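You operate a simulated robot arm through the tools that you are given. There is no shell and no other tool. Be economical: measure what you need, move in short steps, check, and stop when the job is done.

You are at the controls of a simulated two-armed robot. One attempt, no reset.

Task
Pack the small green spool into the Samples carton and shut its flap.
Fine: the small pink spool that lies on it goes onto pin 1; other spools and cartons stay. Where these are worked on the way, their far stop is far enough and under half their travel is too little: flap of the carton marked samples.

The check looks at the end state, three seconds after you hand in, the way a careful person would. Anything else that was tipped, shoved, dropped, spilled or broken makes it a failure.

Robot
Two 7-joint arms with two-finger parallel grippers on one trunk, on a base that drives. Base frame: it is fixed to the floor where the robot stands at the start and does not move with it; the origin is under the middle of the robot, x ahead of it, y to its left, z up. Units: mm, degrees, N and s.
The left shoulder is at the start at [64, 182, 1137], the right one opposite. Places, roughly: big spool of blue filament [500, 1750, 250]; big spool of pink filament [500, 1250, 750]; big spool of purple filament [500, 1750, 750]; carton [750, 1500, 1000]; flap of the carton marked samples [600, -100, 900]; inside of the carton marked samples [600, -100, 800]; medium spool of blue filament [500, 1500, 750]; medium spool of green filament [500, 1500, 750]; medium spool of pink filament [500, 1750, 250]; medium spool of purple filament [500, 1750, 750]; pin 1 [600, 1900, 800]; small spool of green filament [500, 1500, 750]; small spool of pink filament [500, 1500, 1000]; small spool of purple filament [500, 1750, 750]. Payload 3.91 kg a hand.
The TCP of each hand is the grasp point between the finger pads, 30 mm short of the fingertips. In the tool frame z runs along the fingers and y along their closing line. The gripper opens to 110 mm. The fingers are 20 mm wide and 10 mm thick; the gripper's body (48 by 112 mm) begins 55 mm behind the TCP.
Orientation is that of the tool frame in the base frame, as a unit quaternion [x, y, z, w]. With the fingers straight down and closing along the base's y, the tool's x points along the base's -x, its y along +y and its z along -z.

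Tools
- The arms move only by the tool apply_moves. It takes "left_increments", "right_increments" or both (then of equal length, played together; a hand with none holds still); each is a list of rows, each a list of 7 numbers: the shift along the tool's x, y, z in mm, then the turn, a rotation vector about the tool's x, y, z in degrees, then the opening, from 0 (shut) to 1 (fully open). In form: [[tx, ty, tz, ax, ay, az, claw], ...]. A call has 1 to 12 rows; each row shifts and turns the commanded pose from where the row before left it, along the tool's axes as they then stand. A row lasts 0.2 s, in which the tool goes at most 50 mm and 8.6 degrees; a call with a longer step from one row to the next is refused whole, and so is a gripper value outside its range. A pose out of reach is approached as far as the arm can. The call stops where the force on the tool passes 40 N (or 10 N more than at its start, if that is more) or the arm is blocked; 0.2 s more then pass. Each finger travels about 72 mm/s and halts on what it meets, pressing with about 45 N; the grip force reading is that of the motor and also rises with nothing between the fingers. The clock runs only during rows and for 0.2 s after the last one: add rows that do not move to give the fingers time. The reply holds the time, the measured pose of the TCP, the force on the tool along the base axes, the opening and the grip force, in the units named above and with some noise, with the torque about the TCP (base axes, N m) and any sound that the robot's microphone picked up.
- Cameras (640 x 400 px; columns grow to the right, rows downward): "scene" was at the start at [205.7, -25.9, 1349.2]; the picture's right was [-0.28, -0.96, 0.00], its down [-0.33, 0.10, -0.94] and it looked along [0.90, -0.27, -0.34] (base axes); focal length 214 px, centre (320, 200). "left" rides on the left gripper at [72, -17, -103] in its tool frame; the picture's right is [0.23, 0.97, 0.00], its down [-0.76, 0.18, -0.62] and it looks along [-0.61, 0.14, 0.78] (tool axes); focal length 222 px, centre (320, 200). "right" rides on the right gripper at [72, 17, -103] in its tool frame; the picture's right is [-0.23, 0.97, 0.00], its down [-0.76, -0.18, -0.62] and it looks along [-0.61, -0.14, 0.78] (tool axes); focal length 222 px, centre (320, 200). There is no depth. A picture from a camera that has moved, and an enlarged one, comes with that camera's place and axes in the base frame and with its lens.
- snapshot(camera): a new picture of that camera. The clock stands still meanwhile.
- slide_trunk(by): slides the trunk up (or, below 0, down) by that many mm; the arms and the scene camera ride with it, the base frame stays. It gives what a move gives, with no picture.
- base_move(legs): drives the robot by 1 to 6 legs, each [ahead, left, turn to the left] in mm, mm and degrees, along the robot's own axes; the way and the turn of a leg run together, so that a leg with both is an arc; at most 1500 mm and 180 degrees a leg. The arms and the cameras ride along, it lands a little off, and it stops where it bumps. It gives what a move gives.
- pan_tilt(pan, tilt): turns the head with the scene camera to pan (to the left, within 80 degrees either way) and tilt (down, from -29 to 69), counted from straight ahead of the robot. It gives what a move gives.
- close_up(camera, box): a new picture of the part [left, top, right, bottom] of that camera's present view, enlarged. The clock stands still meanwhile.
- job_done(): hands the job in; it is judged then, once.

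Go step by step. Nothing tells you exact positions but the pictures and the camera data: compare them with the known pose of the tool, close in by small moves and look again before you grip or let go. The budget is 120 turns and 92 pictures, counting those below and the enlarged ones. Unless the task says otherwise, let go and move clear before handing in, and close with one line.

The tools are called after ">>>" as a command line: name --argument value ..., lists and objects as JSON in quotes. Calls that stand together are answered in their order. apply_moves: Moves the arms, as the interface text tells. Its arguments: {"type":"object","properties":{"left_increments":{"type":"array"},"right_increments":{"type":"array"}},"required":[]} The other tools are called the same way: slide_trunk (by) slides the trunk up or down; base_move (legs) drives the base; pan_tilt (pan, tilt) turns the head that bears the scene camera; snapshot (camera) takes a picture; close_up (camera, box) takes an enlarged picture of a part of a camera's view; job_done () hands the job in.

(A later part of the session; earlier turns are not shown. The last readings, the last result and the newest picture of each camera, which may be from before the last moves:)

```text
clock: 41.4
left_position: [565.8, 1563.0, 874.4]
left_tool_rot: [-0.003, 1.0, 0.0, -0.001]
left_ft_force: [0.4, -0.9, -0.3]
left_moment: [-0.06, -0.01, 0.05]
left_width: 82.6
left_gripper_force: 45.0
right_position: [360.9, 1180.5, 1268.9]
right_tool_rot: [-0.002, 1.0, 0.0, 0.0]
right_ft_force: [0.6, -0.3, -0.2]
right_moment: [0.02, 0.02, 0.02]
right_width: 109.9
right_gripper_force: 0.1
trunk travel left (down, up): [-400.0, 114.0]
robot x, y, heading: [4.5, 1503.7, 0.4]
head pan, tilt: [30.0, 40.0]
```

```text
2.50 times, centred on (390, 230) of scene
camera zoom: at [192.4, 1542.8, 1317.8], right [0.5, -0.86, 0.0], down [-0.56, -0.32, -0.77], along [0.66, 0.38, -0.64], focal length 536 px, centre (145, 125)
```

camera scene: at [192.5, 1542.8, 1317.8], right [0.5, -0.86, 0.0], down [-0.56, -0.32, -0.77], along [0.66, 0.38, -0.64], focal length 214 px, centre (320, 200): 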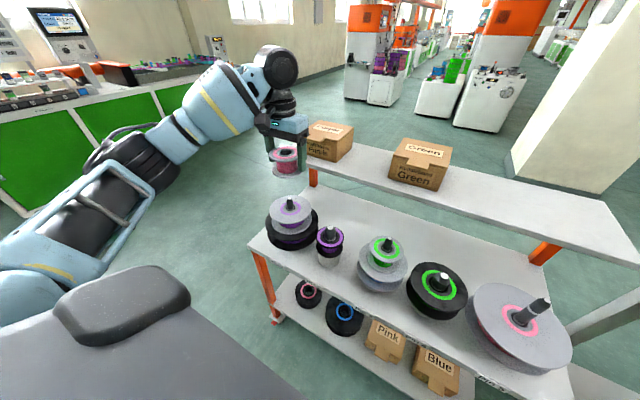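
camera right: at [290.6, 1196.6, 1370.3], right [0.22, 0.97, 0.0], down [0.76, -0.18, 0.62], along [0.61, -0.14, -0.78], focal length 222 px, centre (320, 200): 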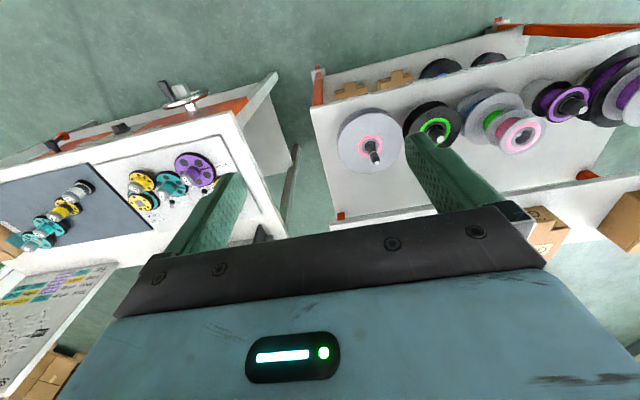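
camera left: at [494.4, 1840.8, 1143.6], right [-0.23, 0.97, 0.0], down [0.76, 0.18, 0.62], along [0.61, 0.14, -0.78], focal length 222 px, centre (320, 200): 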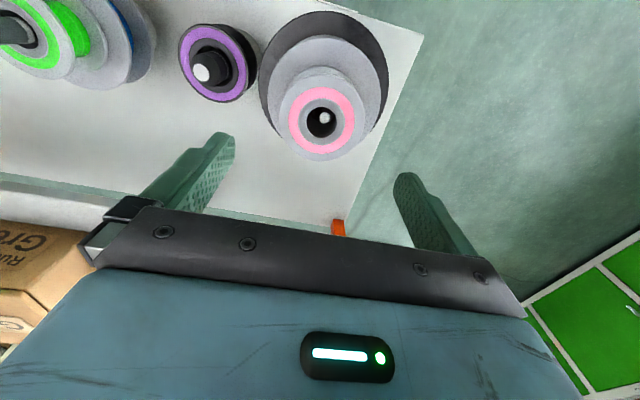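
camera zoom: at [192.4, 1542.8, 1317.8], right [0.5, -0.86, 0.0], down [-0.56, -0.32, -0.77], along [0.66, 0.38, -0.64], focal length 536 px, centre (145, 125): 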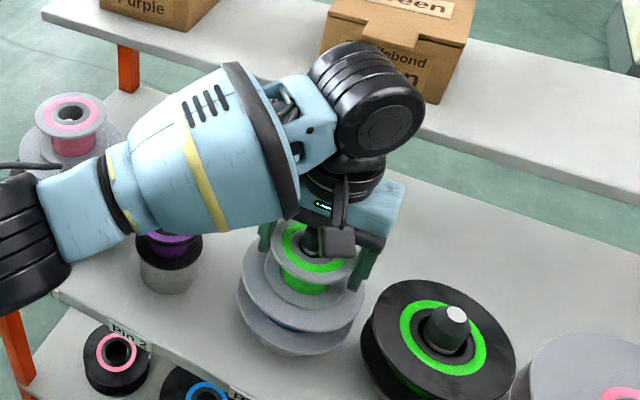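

Gripped at 82.6 mm. Lifting clear of the pin.

>>> apply_moves --left_increments '[[0, 0, -10, 0, 0, 0, 0.6], [0, 0, -15, 0, 0, 0, 0.6], [0, 0, -20, 0, 0, 0, 0.6], [0, 0, -30, 0, 0, 0, 0.6], [0, 0, -40, 0, 0, 0, 0.6], [0, 0, -40, 0, 0, 0, 0.6], [0, 0, -40, 0, 0, 0, 0.6], [0, 0, 0, 0, 0, 0, 0.6]]'

>>> snapshot --camera "scene"

>>> close_up --camera "left" --box '[180, 0, 460, 240]'

```text
clock: 43.2
left_position: [565.2, 1562.8, 1068.8]
left_tool_rot: [-0.002, 1.0, -0.001, 0.0]
left_ft_force: [0.6, 0.0, -0.3]
left_moment: [0.0, -0.02, -0.02]
left_width: 82.4
left_gripper_force: 45.0
right_position: [361.7, 1181.8, 1268.2]
right_tool_rot: [-0.001, 1.0, 0.0, 0.0]
right_ft_force: [-0.2, 0.2, -0.3]
right_moment: [0.0, 0.0, 0.0]
right_width: 110.0
right_gripper_force: 0.1
trunk travel left (down, up): [-400.0, 114.0]
robot x, y, heading: [5.6, 1500.5, 0.3]
head pan, tilt: [30.0, 40.0]
```

```text
55 pictures are left
camera scene: at [192.8, 1543.0, 1317.7], right [0.5, -0.86, 0.0], down [-0.56, -0.32, -0.77], along [0.66, 0.38, -0.64], focal length 214 px, centre (320, 200)
```

scene: 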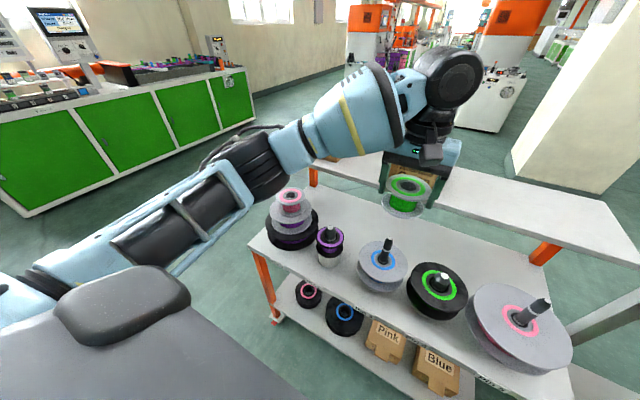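

```text
1.67 times, centred on (320, 120) of left
camera zoom: at [494.6, 1545.0, 1171.6], right [-0.23, 0.97, 0.0], down [0.76, 0.18, 0.62], along [0.61, 0.14, -0.78], focal length 370 px, centre (320, 333)
```

zoom: 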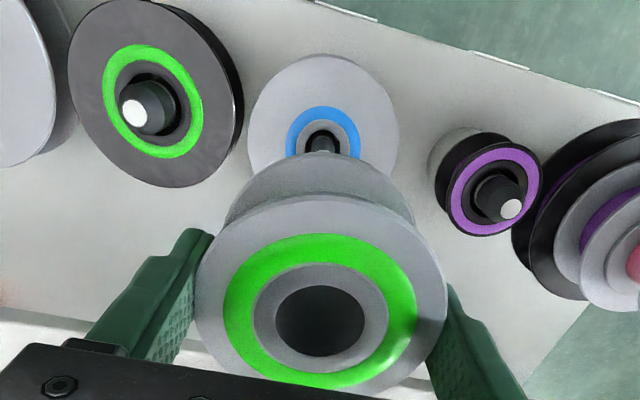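

Green is in hand, the rest undisturbed. I'll retract and raise the hand, then drive to the Samples carton.

>>> apply_moves --left_increments '[[0, 0, -40, 0, 0, 0, 0.6], [0, 0, -40, 0, 0, 0, 0.6], [0, 0, -40, 0, 0, 0, 0.6], [0, 0, -30, 0, 0, 0, 0.6], [40, 0, 0, 0, 0, 0, 0.6], [40, 5, 0, 0, 0, 0, 0.6], [40, 10, 0, 0, 0, 0, 0.6], [40, 20, 0, 0, 0, 0, 0.6], [30, 35, 0, 0, 0, 0, 0.6], [0, 40, 0, 0, 0, 0, 0.6], [0, 0, 0, 0, 0, 0, 0.6]]'

>>> base_move --legs '[[-105, 0, 0], [0, -1450, 0]]'

>>> pan_tilt --pan -10 --tilt 35

>>> snapshot --camera "scene"

>>> snapshot --camera "right"

```text
clock: 45.6
left_position: [375.3, 1674.5, 1218.7]
left_tool_rot: [-0.002, 1.0, 0.001, 0.0]
left_ft_force: [0.1, -0.1, -0.6]
left_moment: [-0.01, -0.02, -0.02]
left_width: 82.5
left_gripper_force: 45.1
right_position: [361.1, 1180.1, 1267.4]
right_tool_rot: [-0.002, 1.0, 0.0, 0.0]
right_ft_force: [0.3, 0.5, 0.1]
right_moment: [0.0, -0.01, 0.0]
right_width: 110.1
right_gripper_force: 0.0
trunk travel left (down, up): [-400.0, 114.0]
robot x, y, heading: [5.9, 1496.9, -0.0]
head pan, tilt: [30.0, 40.0]
```

```text
clock: 59.1
left_position: [276.3, 241.6, 1219.9]
left_tool_rot: [-0.003, 1.0, 0.0, 0.0]
left_ft_force: [0.1, 0.6, -1.0]
left_moment: [-0.01, 0.01, 0.0]
left_width: 82.5
left_gripper_force: 44.5
right_position: [262.5, -250.9, 1268.3]
right_tool_rot: [-0.002, 1.0, 0.0, 0.0]
right_ft_force: [-0.2, -0.6, -1.1]
right_moment: [0.01, 0.0, -0.02]
right_width: 109.9
right_gripper_force: 0.1
trunk travel left (down, up): [-400.0, 114.0]
robot x, y, heading: [-95.9, 62.7, 0.3]
head pan, tilt: [30.0, 40.0]
```

```text
clock: 60.2
left_position: [274.7, 242.3, 1218.9]
left_tool_rot: [-0.003, 1.0, 0.0, 0.0]
left_ft_force: [-0.9, 0.1, -1.9]
left_moment: [0.02, 0.0, 0.02]
left_width: 82.4
left_gripper_force: 45.7
right_position: [263.8, -251.1, 1268.1]
right_tool_rot: [-0.002, 1.0, 0.0, -0.001]
right_ft_force: [0.1, -0.2, -0.1]
right_moment: [0.04, 0.03, -0.02]
right_width: 110.1
right_gripper_force: 0.0
trunk travel left (down, up): [-400.0, 114.0]
robot x, y, heading: [-101.1, 68.6, 0.1]
head pan, tilt: [-10.0, 35.0]
```

```text
53 pictures are left
camera scene: at [106.2, 52.4, 1325.4], right [-0.17, -0.99, 0.0], down [-0.57, 0.1, -0.82], along [0.81, -0.14, -0.57], focal length 214 px, centre (320, 200)
```

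scene: 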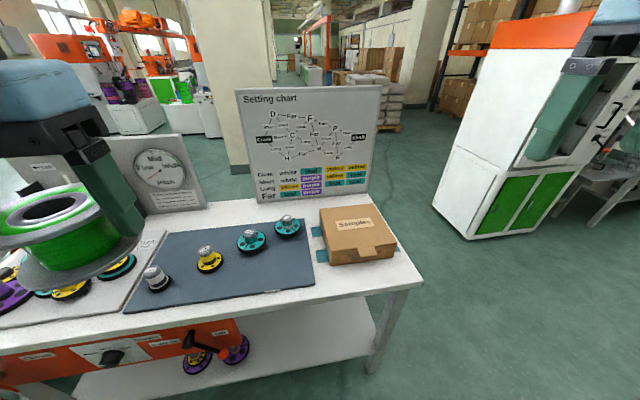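

```text
52 pictures are left
camera right: at [191.3, -234.6, 1370.7], right [0.22, 0.97, 0.0], down [0.76, -0.17, 0.62], along [0.61, -0.14, -0.78], focal length 222 px, centre (320, 200)
```

right: 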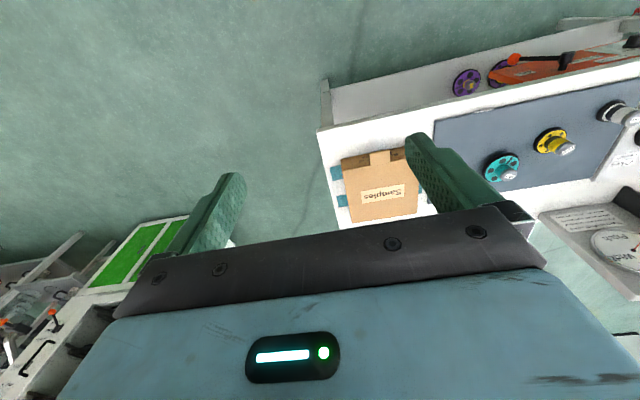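

The Samples carton is taped down on the bench, lid closed with a tab at the front, around (592, −146). I'll centre the robot on it and drive in, then zoom.

>>> base_move --legs '[[0, -190, 0], [105, 0, 0]]'

>>> pan_tilt --pan 0 --tilt 45

>>> close_up --camera "scene" --box '[220, 140, 420, 280]'

>>> snapshot --camera "right"

```text
clock: 63.3
left_position: [382.7, 47.8, 1219.1]
left_tool_rot: [-0.001, 1.0, 0.0, 0.001]
left_ft_force: [0.3, 0.1, -0.9]
left_moment: [0.01, 0.01, -0.05]
left_width: 82.4
left_gripper_force: 45.3
right_position: [368.8, -445.9, 1268.9]
right_tool_rot: [0.0, 1.0, 0.0, 0.001]
right_ft_force: [0.0, 0.4, -0.8]
right_moment: [-0.02, 0.03, 0.02]
right_width: 110.1
right_gripper_force: 0.1
trunk travel left (down, up): [-400.0, 114.0]
robot x, y, heading: [12.3, -128.0, 0.1]
head pan, tilt: [-10.0, 35.0]
```

```text
clock: 64.0
left_position: [383.1, 48.4, 1219.3]
left_tool_rot: [-0.001, 1.0, 0.0, 0.001]
left_ft_force: [0.2, 0.0, -0.9]
left_moment: [0.04, 0.01, 0.0]
left_width: 82.5
left_gripper_force: 44.8
right_position: [369.0, -445.8, 1267.5]
right_tool_rot: [0.0, 1.0, 0.0, 0.001]
right_ft_force: [-0.5, -0.2, 0.1]
right_moment: [0.02, -0.01, 0.0]
right_width: 110.1
right_gripper_force: 0.2
trunk travel left (down, up): [-400.0, 114.0]
robot x, y, heading: [12.3, -124.4, 0.1]
head pan, tilt: [0.0, 45.0]
```

```text
2.86 times, centred on (320, 210) of scene
camera zoom: at [208.2, -125.6, 1310.6], right [0.0, -1.0, 0.0], down [-0.71, 0.0, -0.71], along [0.71, 0.0, -0.71], focal length 613 px, centre (320, 171)
```

zoom: 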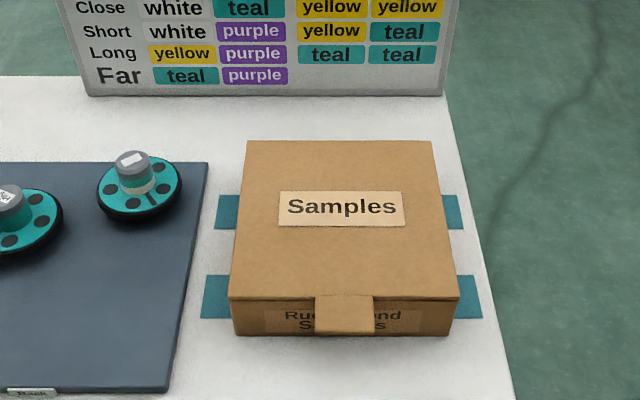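

```text
50 pictures are left
camera right: at [297.4, -428.1, 1370.8], right [0.23, 0.97, 0.0], down [0.76, -0.18, 0.62], along [0.61, -0.14, -0.78], focal length 222 px, centre (320, 200)
```

right: 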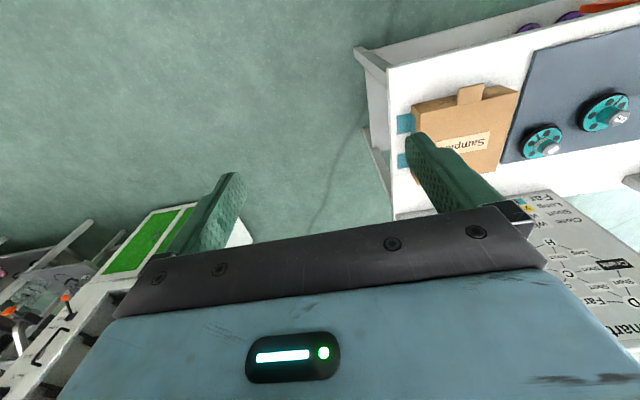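

Carton lid spans about x 502–698, y −243…−48, top z≈868, hinge at the far side; the front tab is ~50 mm wide at y≈−146, x≈468–502. I plan to pinch the tab's sides with the right hand (closing along y, so it can pivot) and swing the lid up; first hover above it.

>>> apply_moves --right_increments '[[-16, 43, 0, 0, 0, 0, 1], [-16, 43, 0, 0, 0, 0, 1], [-16, 43, 0, 0, 0, 0, 1], [-16, 43, 0, 0, 0, 0, 1], [-17, 43, 0, 0, 0, 0, 1], [-17, 43, 0, 0, 0, 0, 1], [-17, 42, 0, 0, 0, 0, 1], [0, 0, 45, 0, 0, 0, 1], [0, 0, 45, 0, 0, 0, 1], [0, 0, 45, 0, 0, 0, 1], [0, 0, 45, 0, 0, 0, 1], [0, 0, 45, 0, 0, 0, 1]]'

>>> snapshot --camera "right"

>>> snapshot --camera "scene"

```text
clock: 66.6
left_position: [384.0, 48.2, 1218.6]
left_tool_rot: [-0.001, 1.0, 0.0, 0.0]
left_ft_force: [-0.5, 0.0, -1.9]
left_moment: [-0.02, 0.03, -0.02]
left_width: 82.6
left_gripper_force: 45.4
right_position: [431.8, -280.1, 1020.1]
right_tool_rot: [-0.001, 1.0, 0.0, 0.001]
right_ft_force: [0.6, -0.4, -0.4]
right_moment: [0.01, -0.02, -0.02]
right_width: 109.9
right_gripper_force: 0.0
right hand out of reach, approached as far as the arm can: row 4, 5, 6, 7
trunk travel left (down, up): [-400.0, 114.0]
robot x, y, heading: [11.9, -129.2, 0.4]
head pan, tilt: [0.0, 45.0]
```

```text
49 pictures are left
camera right: at [360.5, -263.5, 1122.7], right [0.23, 0.97, 0.0], down [0.76, -0.18, 0.62], along [0.61, -0.14, -0.78], focal length 222 px, centre (320, 200)
```

right: 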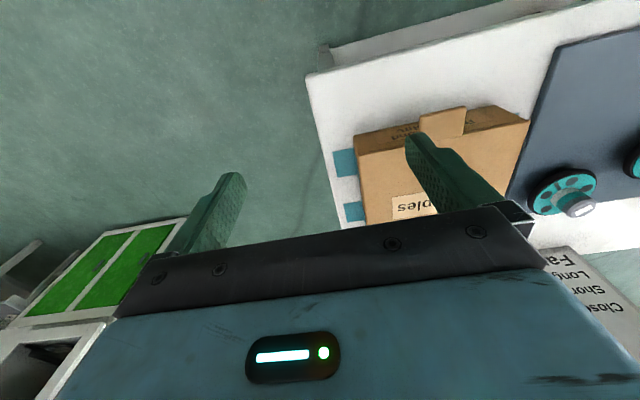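

```text
48 pictures are left
camera scene: at [209.0, -125.8, 1310.4], right [0.0, -1.0, 0.0], down [-0.71, 0.0, -0.71], along [0.71, 0.0, -0.71], focal length 214 px, centre (320, 200)
```

scene: 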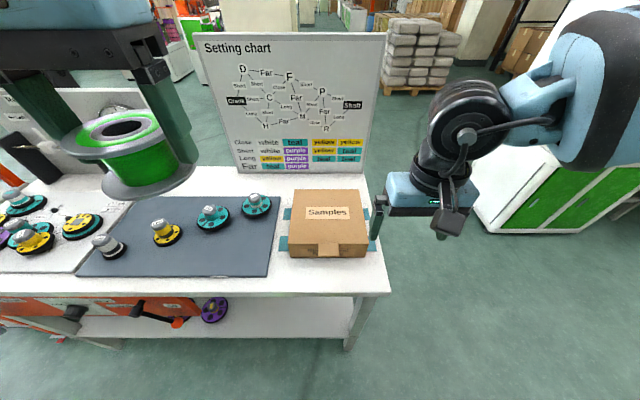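

The arm was limited when high and close in; it's now at (432, −280, 1020). The tab's front edge checks out at (469, −147, 865). Moving over it at this height.

>>> apply_moves --right_increments '[[-26, 27, 0, 0, 0, 0, 1], [-27, 27, 0, 0, 0, 0, 1], [0, 40, 0, 0, 0, 0, 1], [0, 40, 0, 0, 0, 0, 1], [0, 0, 30, 0, 0, 0, 1], [0, 0, 30, 0, 0, 0, 1], [0, 0, 0, 0, 0, 0, 1]]'

>>> snapshot --camera "right"

>>> close_up --camera "scene" --box '[220, 140, 420, 280]'

```text
clock: 68.2
left_position: [382.1, 46.7, 1218.9]
left_tool_rot: [-0.001, 1.0, 0.0, 0.0]
left_ft_force: [-0.7, 0.5, -1.2]
left_moment: [0.01, 0.01, -0.02]
left_width: 82.5
left_gripper_force: 45.2
right_position: [466.6, -243.7, 958.6]
right_tool_rot: [-0.002, 1.0, 0.001, 0.001]
right_ft_force: [-0.4, 0.4, 1.0]
right_moment: [-0.01, 0.0, -0.01]
right_width: 110.0
right_gripper_force: 0.0
right hand out of reach, approached as far as the arm can: row 2, 3, 4
trunk travel left (down, up): [-400.0, 114.0]
robot x, y, heading: [14.5, -125.7, 0.2]
head pan, tilt: [0.0, 45.0]
```

```text
47 pictures are left
camera right: at [394.2, -227.1, 1062.0], right [0.23, 0.97, 0.0], down [0.76, -0.18, 0.62], along [0.61, -0.14, -0.78], focal length 222 px, centre (320, 200)
```

right: 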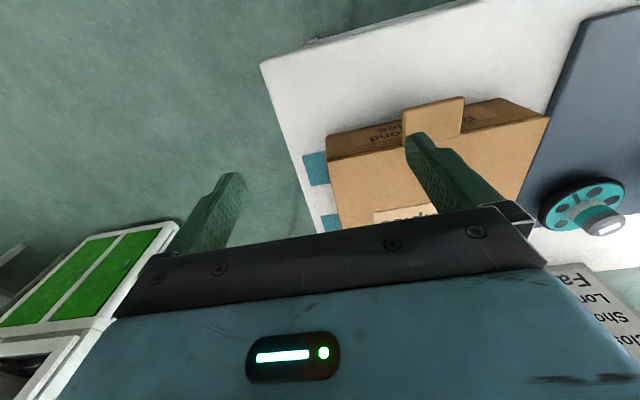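

```text
2.86 times, centred on (320, 210) of scene
camera zoom: at [207.7, -125.4, 1310.6], right [0.0, -1.0, 0.0], down [-0.71, 0.0, -0.71], along [0.71, 0.0, -0.71], focal length 613 px, centre (320, 171)
```

zoom: 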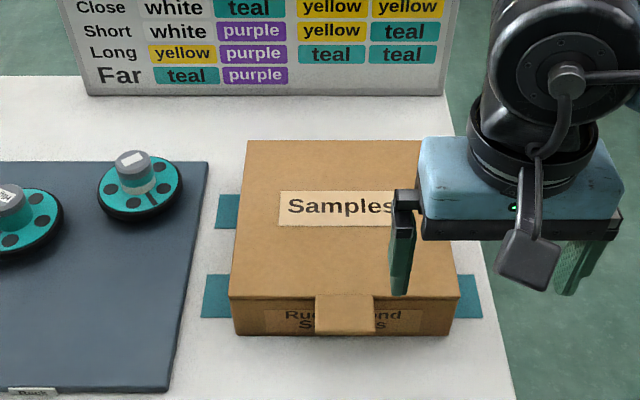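

The right hand can't come to its own mid-line that far, so I'll shift the base left ~140 mm to work the tab on its own side.

>>> base_move --legs '[[0, 140, 0]]'

>>> snapshot --camera "right"

```text
clock: 70.1
left_position: [382.7, 184.8, 1218.5]
left_tool_rot: [-0.001, 1.0, -0.001, 0.0]
left_ft_force: [0.1, -0.3, -1.2]
left_moment: [-0.06, 0.01, -0.04]
left_width: 81.9
left_gripper_force: 44.7
right_position: [467.0, -106.0, 958.5]
right_tool_rot: [0.0, 1.0, 0.0, 0.0]
right_ft_force: [0.0, 0.6, -0.8]
right_moment: [0.03, 0.02, -0.02]
right_width: 109.9
right_gripper_force: 0.1
trunk travel left (down, up): [-400.0, 114.0]
robot x, y, heading: [9.4, 15.0, -0.0]
head pan, tilt: [0.0, 45.0]
```

```text
45 pictures are left
camera right: at [394.3, -89.2, 1062.1], right [0.23, 0.97, 0.0], down [0.76, -0.18, 0.62], along [0.61, -0.14, -0.78], focal length 222 px, centre (320, 200)
```

right: 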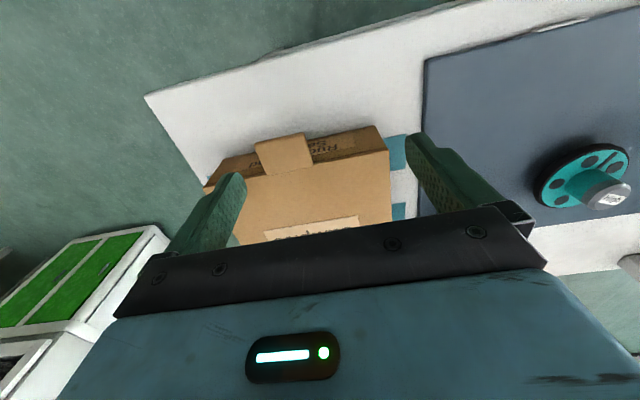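

Tab centre measured at (484, −147). Moving over it and lowering to just straddle the tab.

>>> apply_moves --right_increments '[[-13, -41, 0, 0, 0, 0, 1], [0, 0, 25, 0, 0, 0, 1], [0, 0, 25, 0, 0, 0, 0.8], [0, 0, 0, 0, 0, 0, 0.8]]'

>>> snapshot --camera "right"

>>> close_up --camera "scene" --box '[260, 150, 460, 290]'

```text
clock: 71.1
left_position: [382.5, 186.5, 1219.0]
left_tool_rot: [0.0, 1.0, 0.0, 0.0]
left_ft_force: [0.3, -0.6, -1.6]
left_moment: [-0.01, 0.01, 0.04]
left_width: 82.5
left_gripper_force: 45.1
right_position: [479.0, -146.4, 907.8]
right_tool_rot: [0.0, 1.0, 0.001, 0.001]
right_ft_force: [0.2, -0.5, 0.0]
right_moment: [0.01, -0.01, 0.0]
right_width: 87.9
right_gripper_force: 0.1
trunk travel left (down, up): [-400.0, 114.0]
robot x, y, heading: [10.5, 13.2, -0.0]
head pan, tilt: [0.0, 45.0]
```

```text
44 pictures are left
camera right: at [407.6, -129.7, 1010.5], right [0.23, 0.97, 0.0], down [0.76, -0.18, 0.62], along [0.61, -0.14, -0.78], focal length 222 px, centre (320, 200)
```

right: 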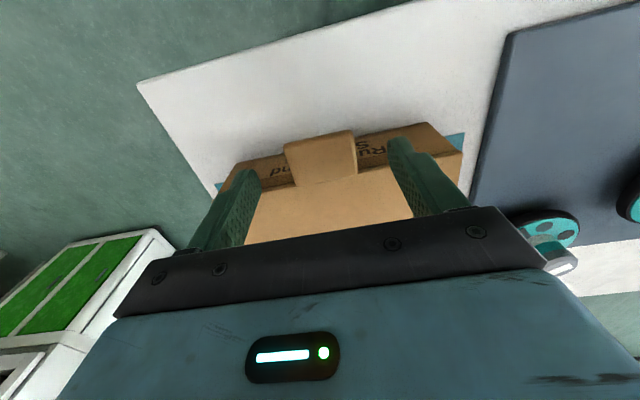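

```text
2.86 times, centred on (360, 220) of scene
camera zoom: at [207.8, 12.9, 1310.6], right [0.0, -1.0, 0.0], down [-0.71, 0.0, -0.71], along [0.71, 0.0, -0.71], focal length 613 px, centre (206, 143)
```

zoom: 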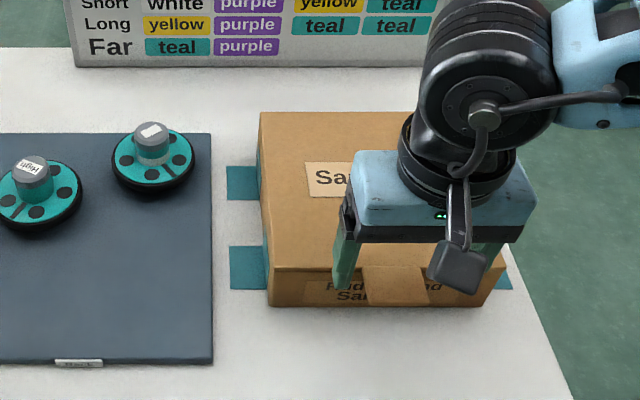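

Tab centre confirmed at (484, −147). Lowering to TCP ≈880 and closing on the tab's sides.

>>> apply_moves --right_increments '[[-2, 0, 14, 0, 0, 0, 0.8], [0, 0, 14, 0, 0, 0, 0.8], [0, 0, 0, 0, 0, 0, 0.7], [0, 0, 0, 0, 0, 0, 0.5], [0, 0, 0, 0, 0, 0, 0.3], [0, 0, 0, 0, 0, 0, 0.3], [0, 0, 0, 0, 0, 0, 0.3]]'

>>> snapshot --camera "right"

```text
clock: 72.7
left_position: [383.2, 186.1, 1219.6]
left_tool_rot: [0.0, 1.0, 0.0, 0.0]
left_ft_force: [0.4, -0.2, -0.7]
left_moment: [0.0, -0.01, 0.03]
left_width: 82.7
left_gripper_force: 44.8
right_position: [480.6, -147.4, 881.2]
right_tool_rot: [0.0, 1.0, 0.0, 0.001]
right_ft_force: [0.8, 8.3, 0.1]
right_moment: [0.51, -0.05, 0.08]
right_width: 49.5
right_gripper_force: 44.7
trunk travel left (down, up): [-400.0, 114.0]
robot x, y, heading: [5.7, 12.3, 0.2]
head pan, tilt: [0.0, 45.0]
```

```text
42 pictures are left
camera right: at [409.1, -129.5, 984.2], right [0.23, 0.97, 0.0], down [0.76, -0.18, 0.62], along [0.61, -0.14, -0.78], focal length 222 px, centre (320, 200)
```

right: 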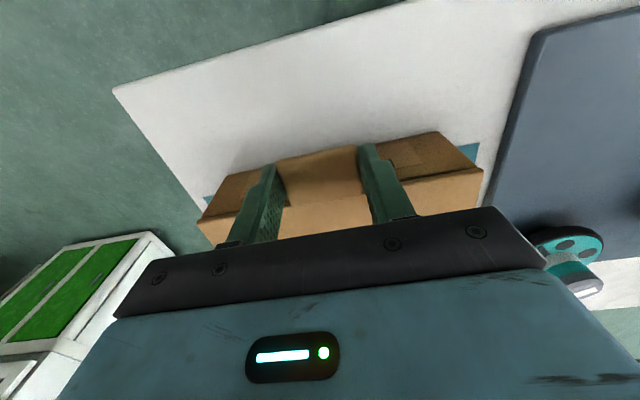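

The tab is pinched (49.5 mm). I'll swing it up along an arc about the far hinge, first to ~15°.

>>> apply_moves --right_increments '[[-0.8, 0, -18.9, 0, 0, 0, 0.3], [-2.5, 0, -18.8, 0, 0, 0, 0.3], [-4.1, 0, -18.5, 0, 0, 0, 0.3], [0, 0, 0, 0, 0, 0, 0.3]]'

>>> close_up --camera "scene" --box '[260, 150, 460, 290]'

```text
clock: 73.7
left_position: [382.6, 187.7, 1219.5]
left_tool_rot: [0.0, 1.0, -0.001, 0.0]
left_ft_force: [-0.5, -0.4, -1.4]
left_moment: [0.01, -0.02, 0.01]
left_width: 82.3
left_gripper_force: 45.0
right_position: [487.4, -147.6, 939.2]
right_tool_rot: [0.001, 1.0, 0.0, -0.001]
right_ft_force: [-3.8, 13.0, -5.7]
right_moment: [0.04, 1.27, -0.05]
right_width: 49.3
right_gripper_force: 45.3
trunk travel left (down, up): [-400.0, 114.0]
robot x, y, heading: [9.7, 13.7, -0.1]
head pan, tilt: [0.0, 45.0]
```

```text
2.86 times, centred on (360, 220) of scene
camera zoom: at [208.2, 14.3, 1310.5], right [0.0, -1.0, 0.0], down [-0.71, 0.0, -0.71], along [0.71, 0.0, -0.71], focal length 613 px, centre (206, 143)
```

zoom: 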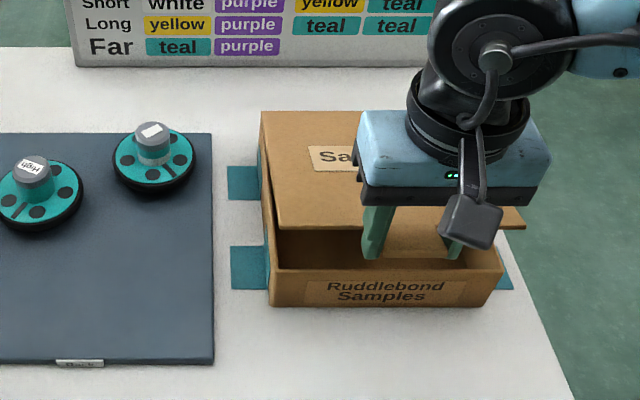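

The lid is lifting cleanly. Continuing the arc to ~60°.

>>> apply_moves --right_increments '[[-5.7, 0, -18, 0, 0, 0, 0.3], [-7.2, 0, -17.5, 0, 0, 0, 0.3], [-8.8, 0, -16.8, 0, 0, 0, 0.3], [-10.1, 0, -16, 0, 0, 0, 0.3], [-11.6, 0, -15, 0, 0, 0, 0.3], [-12.8, 0, -13.9, 0, 0, 0, 0.3], [-13.9, 0, -12.8, 0, 0, 0, 0.3], [-15, 0, -11.6, 0, 0, 0, 0.3], [-16, 0, -10.1, 0, 0, 0, 0.3], [0, 0, 0, 0, 0, 0, 0.3]]'

>>> snapshot --camera "scene"

```text
clock: 75.5
left_position: [382.7, 187.1, 1219.7]
left_tool_rot: [0.001, 1.0, 0.0, 0.0]
left_ft_force: [-0.8, -0.2, -1.5]
left_moment: [0.04, 0.0, -0.02]
left_width: 82.4
left_gripper_force: 44.9
right_position: [552.2, -146.3, 1044.5]
right_tool_rot: [-0.005, 1.0, 0.01, 0.004]
right_ft_force: [1.2, 15.2, 2.8]
right_moment: [-1.36, -0.58, -1.29]
right_width: 50.0
right_gripper_force: 44.5
right hand out of reach, approached as far as the arm can: row 7, 8
trunk travel left (down, up): [-400.0, 114.0]
robot x, y, heading: [14.0, 14.8, 0.1]
head pan, tilt: [0.0, 45.0]
stopped in row 8 (right hand): the force on the tool passed its limit at 56 N (the readings are from after the stop); the commanded pose is now the measured one
```

```text
40 pictures are left
camera scene: at [207.7, 14.0, 1310.8], right [0.0, -1.0, 0.0], down [-0.71, 0.0, -0.71], along [0.71, 0.0, -0.71], focal length 214 px, centre (320, 200)
```

scene: 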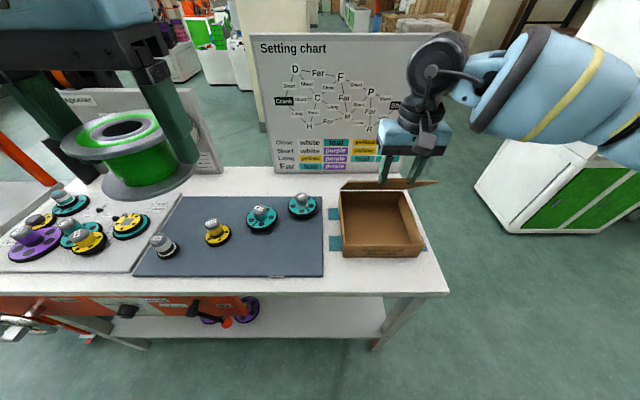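

The lid is up ~50° but the arm hit its upper limit here. I'll open the fingers and see whether the lid holds by itself.

>>> apply_moves --right_increments '[[0, 0, 0, 0, 0, 0, 0.45], [0, 0, 0, 0, 0, 0, 0.6], [0, 0, 0, 0, 0, 0, 0.7], [0, 0, 0, 0, 0, 0, 0.7]]'

>>> snapshot --camera "scene"

```text
clock: 76.5
left_position: [383.4, 185.9, 1218.9]
left_tool_rot: [0.0, 1.0, 0.0, 0.0]
left_ft_force: [0.4, 0.4, -1.2]
left_moment: [0.02, -0.06, -0.01]
left_width: 82.5
left_gripper_force: 45.3
right_position: [553.1, -149.4, 1042.2]
right_tool_rot: [-0.005, 1.0, 0.008, 0.001]
right_ft_force: [0.4, 0.0, 0.2]
right_moment: [0.0, 0.0, 0.02]
right_width: 77.0
right_gripper_force: 0.1
trunk travel left (down, up): [-400.0, 114.0]
robot x, y, heading: [9.8, 9.5, 0.3]
head pan, tilt: [0.0, 45.0]
```

```text
39 pictures are left
camera scene: at [208.0, 13.0, 1310.6], right [0.0, -1.0, 0.0], down [-0.71, 0.0, -0.71], along [0.71, 0.0, -0.71], focal length 214 px, centre (320, 200)
```

scene: 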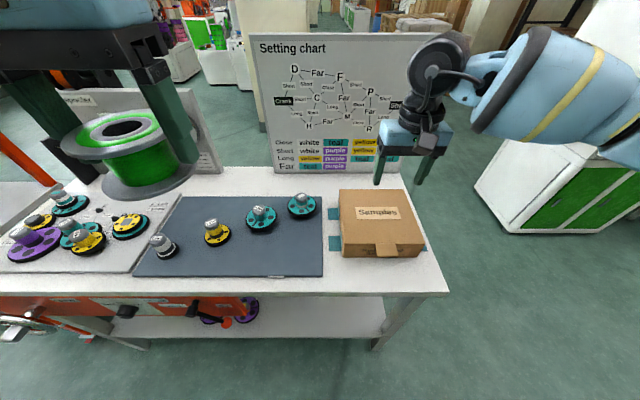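

The lid falls shut when let go, so it must go past vertical. I'll raise the trunk 100 mm and shift the base a bit left to give the right arm more room, then re-grip.

>>> slide_trunk --by 100

>>> base_move --legs '[[0, 80, 0]]'

>>> apply_moves --right_increments '[[35, -35, 0, 0, 0, 0, 0.8], [35, -35, 0, 0, 0, 0, 0.8], [0, -10, 0, 0, 0, 0, 0.8], [0, 0, 45, 0, 0, 0, 0.8], [0, 0, 45, 0, 0, 0, 0.8], [0, 0, 45, 0, 0, 0, 0.8], [0, 0, 45, 0, 0, 0, 0.8], [0, 0, 40, 0, 0, 0, 0.8], [0, 0, 0, 0, 0, 0, 0.8]]'

>>> snapshot --camera "right"

```text
clock: 77.8
left_position: [383.9, 186.7, 1317.6]
left_tool_rot: [0.0, 1.0, 0.0, -0.002]
left_ft_force: [-0.6, 0.6, -1.8]
left_moment: [0.0, 0.02, 0.0]
left_width: 82.3
left_gripper_force: 44.7
right_position: [512.3, -149.0, 1288.7]
right_tool_rot: [-0.006, 0.99, 0.007, 0.14]
right_ft_force: [-0.4, -0.3, 0.1]
right_moment: [0.0, 0.01, 0.01]
right_width: 77.3
right_gripper_force: 0.1
trunk travel left (down, up): [-500.0, 14.0]
robot x, y, heading: [5.2, 13.5, 0.1]
head pan, tilt: [0.0, 45.0]
```

```text
clock: 79.2
left_position: [381.5, 265.0, 1319.3]
left_tool_rot: [-0.002, 1.0, 0.0, 0.0]
left_ft_force: [-0.2, -0.4, -1.0]
left_moment: [-0.01, -0.04, 0.0]
left_width: 82.1
left_gripper_force: 44.9
right_position: [510.5, -69.6, 1290.8]
right_tool_rot: [-0.007, 0.99, 0.007, 0.142]
right_ft_force: [-0.1, 0.7, 0.2]
right_moment: [-0.01, 0.01, -0.01]
right_width: 77.2
right_gripper_force: 0.1
trunk travel left (down, up): [-500.0, 14.0]
robot x, y, heading: [11.0, 94.4, 0.0]
head pan, tilt: [0.0, 45.0]
```

```text
clock: 81.2
left_position: [381.4, 265.9, 1319.5]
left_tool_rot: [0.0, 1.0, -0.001, 0.0]
left_ft_force: [0.1, -0.3, -1.1]
left_moment: [0.01, -0.06, -0.02]
left_width: 82.4
left_gripper_force: 45.3
right_position: [507.9, -147.3, 1059.2]
right_tool_rot: [-0.007, 0.99, 0.007, 0.143]
right_ft_force: [0.4, 0.2, 0.3]
right_moment: [-0.02, -0.01, -0.03]
right_width: 88.0
right_gripper_force: 0.0
trunk travel left (down, up): [-500.0, 14.0]
robot x, y, heading: [11.2, 89.3, -0.1]
head pan, tilt: [0.0, 45.0]
```

```text
38 pictures are left
camera right: at [410.4, -132.0, 1137.7], right [0.2, 0.98, 0.08], down [0.56, -0.18, 0.81], along [0.8, -0.12, -0.58], focal length 222 px, centre (320, 200)
```

right: 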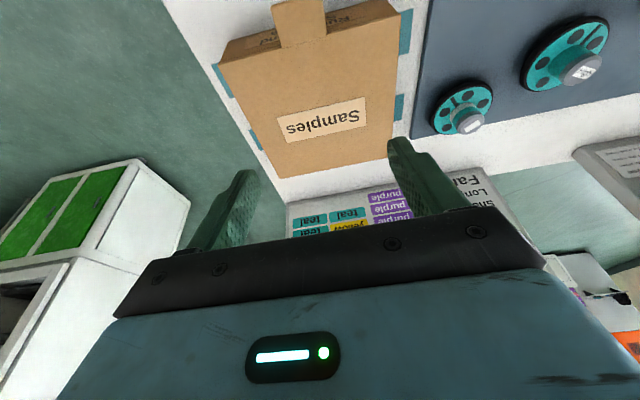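

The trunk slide left the right tool tilted 16° forward, which suits the swing. Re-approaching the tab with that tilt.

>>> apply_moves --right_increments '[[19, 0, 36, 0, 0, 0, 0.8], [19, 0, 36, 0, 0, 0, 0.8], [19, 0, 36, 0, 0, 0, 0.8], [19, 0, 35, 0, 0, 0, 0.8], [0, 0, 0, 0, 0, 0, 0.8]]'

>>> snapshot --camera "right"

```text
clock: 82.4
left_position: [380.4, 266.8, 1319.5]
left_tool_rot: [-0.001, 1.0, 0.0, 0.001]
left_ft_force: [-0.1, 0.2, -2.1]
left_moment: [-0.04, 0.0, -0.01]
left_width: 82.5
left_gripper_force: 44.7
right_position: [475.6, -141.6, 900.0]
right_tool_rot: [-0.007, 0.99, 0.008, 0.143]
right_ft_force: [0.0, -0.3, -0.3]
right_moment: [-0.01, 0.0, 0.0]
right_width: 87.9
right_gripper_force: 0.2
trunk travel left (down, up): [-500.0, 14.0]
robot x, y, heading: [14.1, 92.5, 0.0]
head pan, tilt: [0.0, 45.0]
```

```text
37 pictures are left
camera right: at [376.6, -127.7, 978.0], right [0.2, 0.98, 0.08], down [0.56, -0.18, 0.81], along [0.8, -0.12, -0.58], focal length 222 px, centre (320, 200)
```

right: 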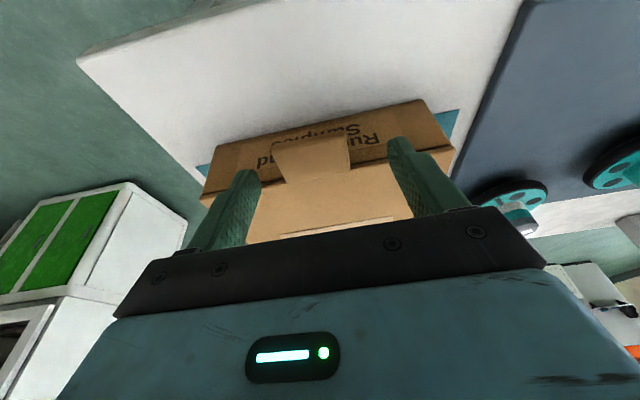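

Lowering the last 20 mm, centring y, and gripping the tab again.

>>> apply_moves --right_increments '[[3, -5, 10, 0, 0, 0, 0.8], [2.6, 0, 9, 0, 0, 0, 0.8], [0, 0, 0, 0, 0, 0, 0.6], [0, 0, 0, 0, 0, 0, 0.4], [0, 0, 0, 0, 0, 0, 0.3], [0, 0, 0, 0, 0, 0, 0.3]]'

```text
clock: 83.8
left_position: [381.9, 266.3, 1319.2]
left_tool_rot: [-0.001, 1.0, -0.001, 0.0]
left_ft_force: [0.3, 0.0, -1.0]
left_moment: [0.01, -0.05, 0.06]
left_width: 82.6
left_gripper_force: 44.8
right_position: [473.8, -146.9, 879.9]
right_tool_rot: [-0.006, 0.99, 0.009, 0.142]
right_ft_force: [0.4, 7.1, 0.6]
right_moment: [0.06, -0.03, -0.69]
right_width: 49.6
right_gripper_force: 45.0
trunk travel left (down, up): [-500.0, 14.0]
robot x, y, heading: [10.5, 95.0, -0.1]
head pan, tilt: [0.0, 45.0]
```

Tab gripped. Swinging along the arc to ~50°.

>>> apply_moves --right_increments '[[-6.1, 0, -18, 0, 0, 0, 0.3], [-7.7, 0, -17.4, 0, 0, 0, 0.3], [-9.2, 0, -16.8, 0, 0, 0, 0.3], [-10.6, 0, -15.9, 0, 0, 0, 0.3], [-12, 0, -14.9, 0, 0, 0, 0.3], [-13.3, 0, -13.8, 0, 0, 0, 0.3], [-14.3, 0, -12.6, 0, 0, 0, 0.3], [-15.5, 0, -11.2, 0, 0, 0, 0.3], [-16.3, 0, -9.8, 0, 0, 0, 0.3], [-17.1, 0, -8.5, 0, 0, 0, 0.3], [0, 0, 0, 0, 0, 0, 0.3]]'

>>> close_up --camera "scene" --box '[300, 100, 500, 300]'

```text
clock: 86.2
left_position: [381.6, 269.6, 1318.9]
left_tool_rot: [0.0, 1.0, -0.001, 0.002]
left_ft_force: [0.2, 0.2, -1.5]
left_moment: [0.02, 0.04, 0.0]
left_width: 82.2
left_gripper_force: 45.0
right_position: [551.2, -148.1, 1050.2]
right_tool_rot: [-0.008, 0.99, 0.007, 0.141]
right_ft_force: [-6.7, 27.6, -1.2]
right_moment: [-0.12, 1.35, -0.57]
right_width: 49.4
right_gripper_force: 45.3
trunk travel left (down, up): [-500.0, 14.0]
robot x, y, heading: [11.8, 93.4, 0.1]
head pan, tilt: [0.0, 45.0]
```

```text
2.00 times, centred on (400, 200) of scene
camera zoom: at [123.0, 97.1, 1430.7], right [0.0, -1.0, 0.0], down [-0.71, 0.0, -0.71], along [0.71, 0.0, -0.71], focal length 429 px, centre (160, 200)
```

zoom: 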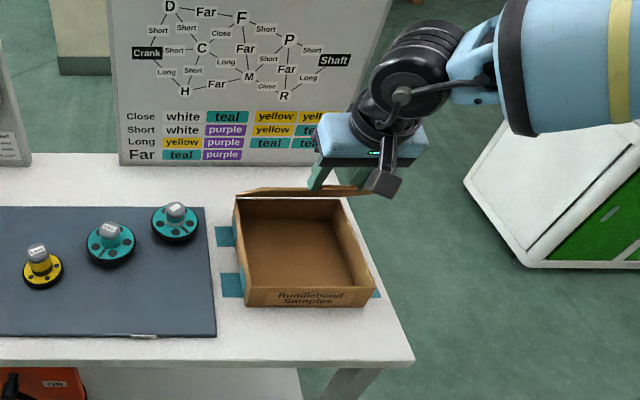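

Going well at ~50° with some side force; easing y and continuing to ~80°.

>>> apply_moves --right_increments '[[-17.8, 1.5, -7, 0, 0, 0, 0.3], [-18.4, 0.5, -5.3, 0, 0, 0, 0.3], [-18.7, 0, -3.7, 0, 0, 0, 0.3], [-19, 0, -2.1, 0, 0, 0, 0.3], [-19.1, 0, -0.4, 0, 0, 0, 0.3], [-19.1, 0, 1.3, 0, 0, 0, 0.3], [0, 0, 0, 0, 0, 0, 0.3]]'

>>> close_up --camera "scene" --box '[300, 100, 500, 300]'

```text
clock: 87.7
left_position: [383.7, 267.1, 1319.6]
left_tool_rot: [-0.002, 1.0, 0.001, 0.0]
left_ft_force: [-0.8, -0.5, -1.1]
left_moment: [0.05, -0.03, 0.0]
left_width: 82.4
left_gripper_force: 45.5
right_position: [633.2, -146.0, 1094.8]
right_tool_rot: [-0.016, 0.99, 0.015, 0.138]
right_ft_force: [2.4, 17.6, -5.2]
right_moment: [-0.98, -0.22, -0.87]
right_width: 50.0
right_gripper_force: 45.2
right hand out of reach, approached as far as the arm can: row 5, 6
trunk travel left (down, up): [-500.0, 14.0]
robot x, y, heading: [9.4, 90.7, 0.3]
head pan, tilt: [0.0, 45.0]
stopped in row 7 (right hand): the force on the tool passed its limit at 42 N (the readings are from after the stop); the commanded pose is now the measured one
```

```text
2.00 times, centred on (400, 200) of scene
camera zoom: at [124.8, 93.5, 1430.5], right [0.0, -1.0, 0.0], down [-0.71, 0.0, -0.71], along [0.71, 0.0, -0.71], focal length 429 px, centre (160, 200)
```

zoom: 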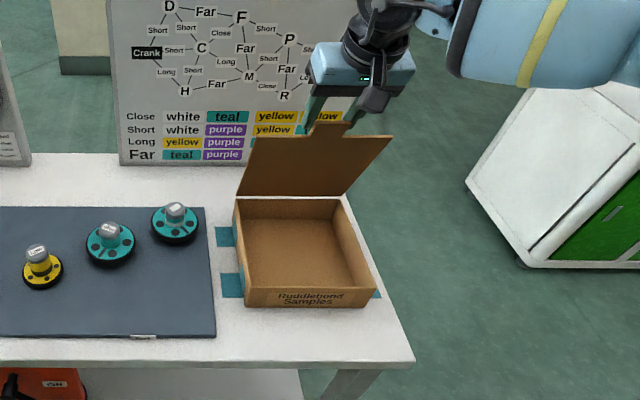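

The lid is at ~75° and the arm is at its forward reach. Tilting the hand further forward about the grip to bring the wrist back within reach.

>>> apply_moves --right_increments '[[2, 0, 0.4, 0, -7, 0, 0.3], [2, 0, 0.4, 0, -7, 0, 0.3], [2, 0, 0.4, 0, -7, 0, 0.3], [0, 0, 0, 0, 0, 0, 0.3]]'

```text
clock: 88.4
left_position: [382.5, 266.7, 1320.7]
left_tool_rot: [-0.003, 1.0, 0.001, 0.001]
left_ft_force: [-0.5, 0.2, -1.3]
left_moment: [0.0, 0.02, -0.01]
left_width: 82.4
left_gripper_force: 45.0
right_position: [627.9, -138.5, 1097.0]
right_tool_rot: [-0.019, 0.964, 0.027, 0.265]
right_ft_force: [0.1, -0.6, 0.3]
right_moment: [-0.01, -0.01, 0.01]
right_width: 33.1
right_gripper_force: 0.1
trunk travel left (down, up): [-500.0, 14.0]
robot x, y, heading: [9.5, 89.8, 0.3]
head pan, tilt: [0.0, 45.0]
stopped in row 3 (right hand): the force on the tool passed its limit at 65 N (the readings are from after the stop); the commanded pose is now the measured one
```

The grip slipped off the tab. Checking the lid.

>>> close_up --camera "scene" --box '[300, 100, 500, 300]'

```text
2.00 times, centred on (400, 200) of scene
camera zoom: at [123.6, 94.1, 1430.7], right [0.01, -1.0, 0.0], down [-0.71, 0.0, -0.71], along [0.71, 0.0, -0.71], focal length 429 px, centre (160, 200)
```

zoom: 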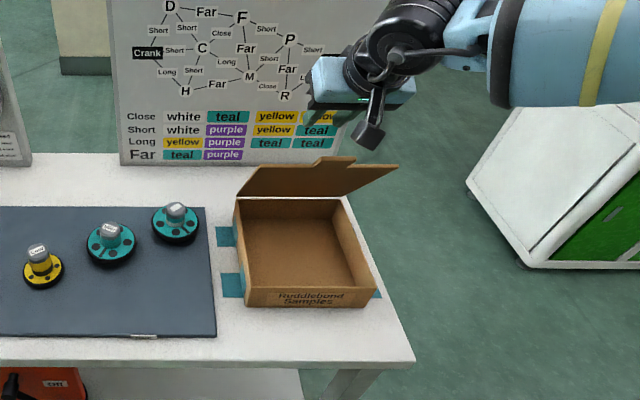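

The lid will fall shut again. I'll retreat, tilt the hand to 45° so the wrist stays further back throughout, and return above the tab.

>>> apply_moves --right_increments '[[0, 0, -40, 0, 0, 0, 0.3], [0, 0, 0, 0, -7.2, 0, 0.6], [0, 0, 0, 0, -7.2, 0, 0.8], [44, -2, 4, 0, 0, 0, 0.8], [44, -2, 4, 0, 0, 0, 0.8], [44, -2, 4, 0, 0, 0, 0.8], [44, -2, 4, 0, 0, 0, 0.8], [44, -1, 4, 0, 0, 0, 0.8], [0, 0, 0, 0, 0, 0, 0.8]]'

>>> snapshot --camera "right"

>>> close_up --camera "scene" --box '[300, 100, 500, 300]'

```text
clock: 90.4
left_position: [381.9, 267.5, 1319.0]
left_tool_rot: [-0.001, 1.0, 0.001, 0.0]
left_ft_force: [0.2, 0.1, -1.6]
left_moment: [-0.01, 0.03, 0.0]
left_width: 82.6
left_gripper_force: 45.3
right_position: [466.9, -149.8, 962.4]
right_tool_rot: [-0.014, 0.923, 0.029, 0.383]
right_ft_force: [-0.3, 0.0, 0.1]
right_moment: [0.0, 0.01, 0.0]
right_width: 88.2
right_gripper_force: 0.1
trunk travel left (down, up): [-500.0, 14.0]
robot x, y, heading: [11.6, 90.8, 0.3]
head pan, tilt: [0.0, 45.0]
```

```text
33 pictures are left
camera right: at [342.8, -140.0, 983.5], right [0.11, 0.97, 0.2], down [0.11, -0.21, 0.97], along [0.99, -0.09, -0.13], focal length 222 px, centre (320, 200)
```

right: 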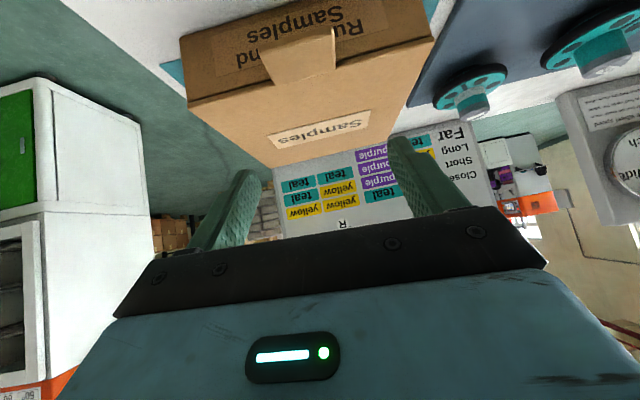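

```text
2.00 times, centred on (400, 200) of scene
camera zoom: at [123.7, 94.1, 1430.6], right [0.01, -1.0, 0.0], down [-0.71, 0.0, -0.71], along [0.71, 0.0, -0.71], focal length 429 px, centre (160, 200)
```

zoom: 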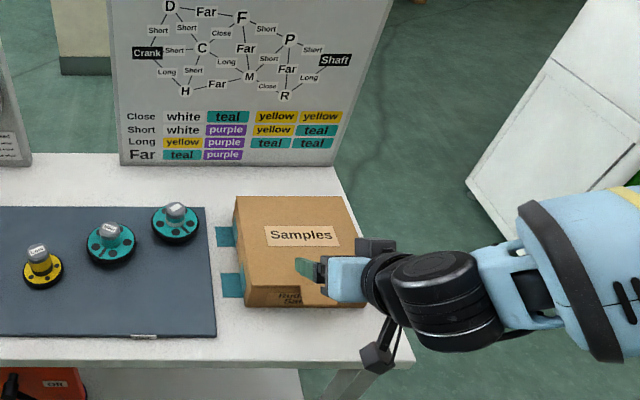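

The lid is closed and the hand is above the tab at 45°. I'll square the small roll error, then lower so the pads straddle the tab.

>>> apply_moves --right_increments '[[0, 0, 0, 3.7, 0, 0, 0.8], [20, 2.5, 20, 0, 0, 0, 0.8], [20, 0, 20, 0, 0, 0, 0.8], [10, 0, 10, 0, 0, 0, 0.8], [0, 0, 0, 0, 0, 0, 0.8]]'

>>> snapshot --camera "right"

```text
clock: 91.6
left_position: [381.2, 267.0, 1319.2]
left_tool_rot: [-0.002, 1.0, -0.001, -0.001]
left_ft_force: [1.0, 0.4, -1.7]
left_moment: [0.04, -0.01, 0.0]
left_width: 82.2
left_gripper_force: 45.2
right_position: [484.6, -132.0, 918.0]
right_tool_rot: [-0.001, 0.925, -0.003, 0.381]
right_ft_force: [0.2, 0.3, -0.8]
right_moment: [-0.01, 0.0, -0.02]
right_width: 87.6
right_gripper_force: 0.1
right hand out of reach, approached as far as the arm can: row 2, 3, 4
trunk travel left (down, up): [-500.0, 14.0]
robot x, y, heading: [9.6, 90.7, 0.2]
head pan, tilt: [0.0, 45.0]
```

```text
31 pictures are left
camera right: at [360.8, -115.0, 940.4], right [0.16, 0.97, 0.15], down [0.1, -0.17, 0.98], along [0.98, -0.14, -0.13], focal length 222 px, centre (320, 200)
```

right: 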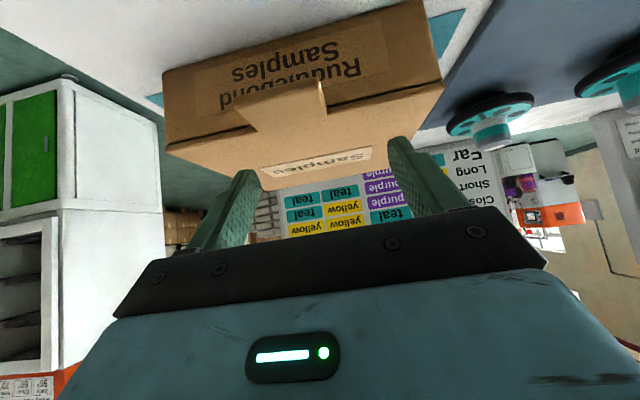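

At 45° the low pose is out of reach, so I'll start at the earlier 16° tilt and tilt progressively during the swing. Backing up and restoring the tilt.

>>> apply_moves --right_increments '[[-4, -5, -25, 0, 0, 0, 0.8], [0, -5, 0, 0, 7.2, 0, 0.8], [0, -5, 0, 0, 7.2, 0, 0.8], [0, 0, 0, 0, 7.2, 0, 0.8], [0, 0, 0, 0, 7.2, 0, 0.8], [0, 0, 0, 0, 0, 0, 0.8]]'

>>> snapshot --camera "right"

```text
clock: 93.0
left_position: [381.0, 266.1, 1320.2]
left_tool_rot: [-0.002, 1.0, 0.0, 0.0]
left_ft_force: [0.4, 0.0, -2.0]
left_moment: [0.0, 0.01, 0.0]
left_width: 82.2
left_gripper_force: 44.9
right_position: [470.5, -146.6, 939.5]
right_tool_rot: [-0.001, 0.99, 0.0, 0.141]
right_ft_force: [-0.6, 0.4, -0.5]
right_moment: [0.02, -0.03, -0.01]
right_width: 88.0
right_gripper_force: 0.2
trunk travel left (down, up): [-500.0, 14.0]
robot x, y, heading: [10.5, 93.0, 0.6]
head pan, tilt: [0.0, 45.0]
```

```text
30 pictures are left
camera right: at [371.9, -129.3, 1017.4], right [0.22, 0.97, 0.06], down [0.56, -0.17, 0.81], along [0.8, -0.14, -0.58], focal length 222 px, centre (320, 200)
```

right: 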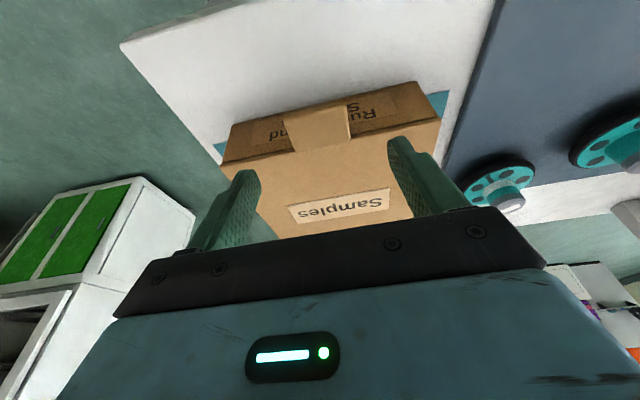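

Lowering onto the tab and gripping once more.

>>> apply_moves --right_increments '[[5, 0, 20, 0, 0, 0, 0.8], [5, 0, 20, 0, 0, 0, 0.8], [3.8, 0, 18, 0, 0, 0, 0.8], [0, 0, 0, 0, 0, 0, 0.6], [0, 0, 0, 0, 0, 0, 0.4], [0, 0, 0, 0, 0, 0, 0.2], [0, 0, 0, 0, 0, 0, 0.2]]'

```text
clock: 94.6
left_position: [381.6, 267.1, 1319.4]
left_tool_rot: [-0.002, 1.0, 0.0, 0.001]
left_ft_force: [-0.3, -0.3, -1.4]
left_moment: [0.01, 0.02, -0.01]
left_width: 82.6
left_gripper_force: 45.1
right_position: [472.4, -145.9, 879.0]
right_tool_rot: [-0.002, 0.99, -0.001, 0.141]
right_ft_force: [0.5, -2.4, 0.7]
right_moment: [0.22, -0.23, -0.14]
right_width: 49.4
right_gripper_force: 45.9
trunk travel left (down, up): [-500.0, 14.0]
robot x, y, heading: [13.4, 94.5, 0.4]
head pan, tilt: [0.0, 45.0]
```

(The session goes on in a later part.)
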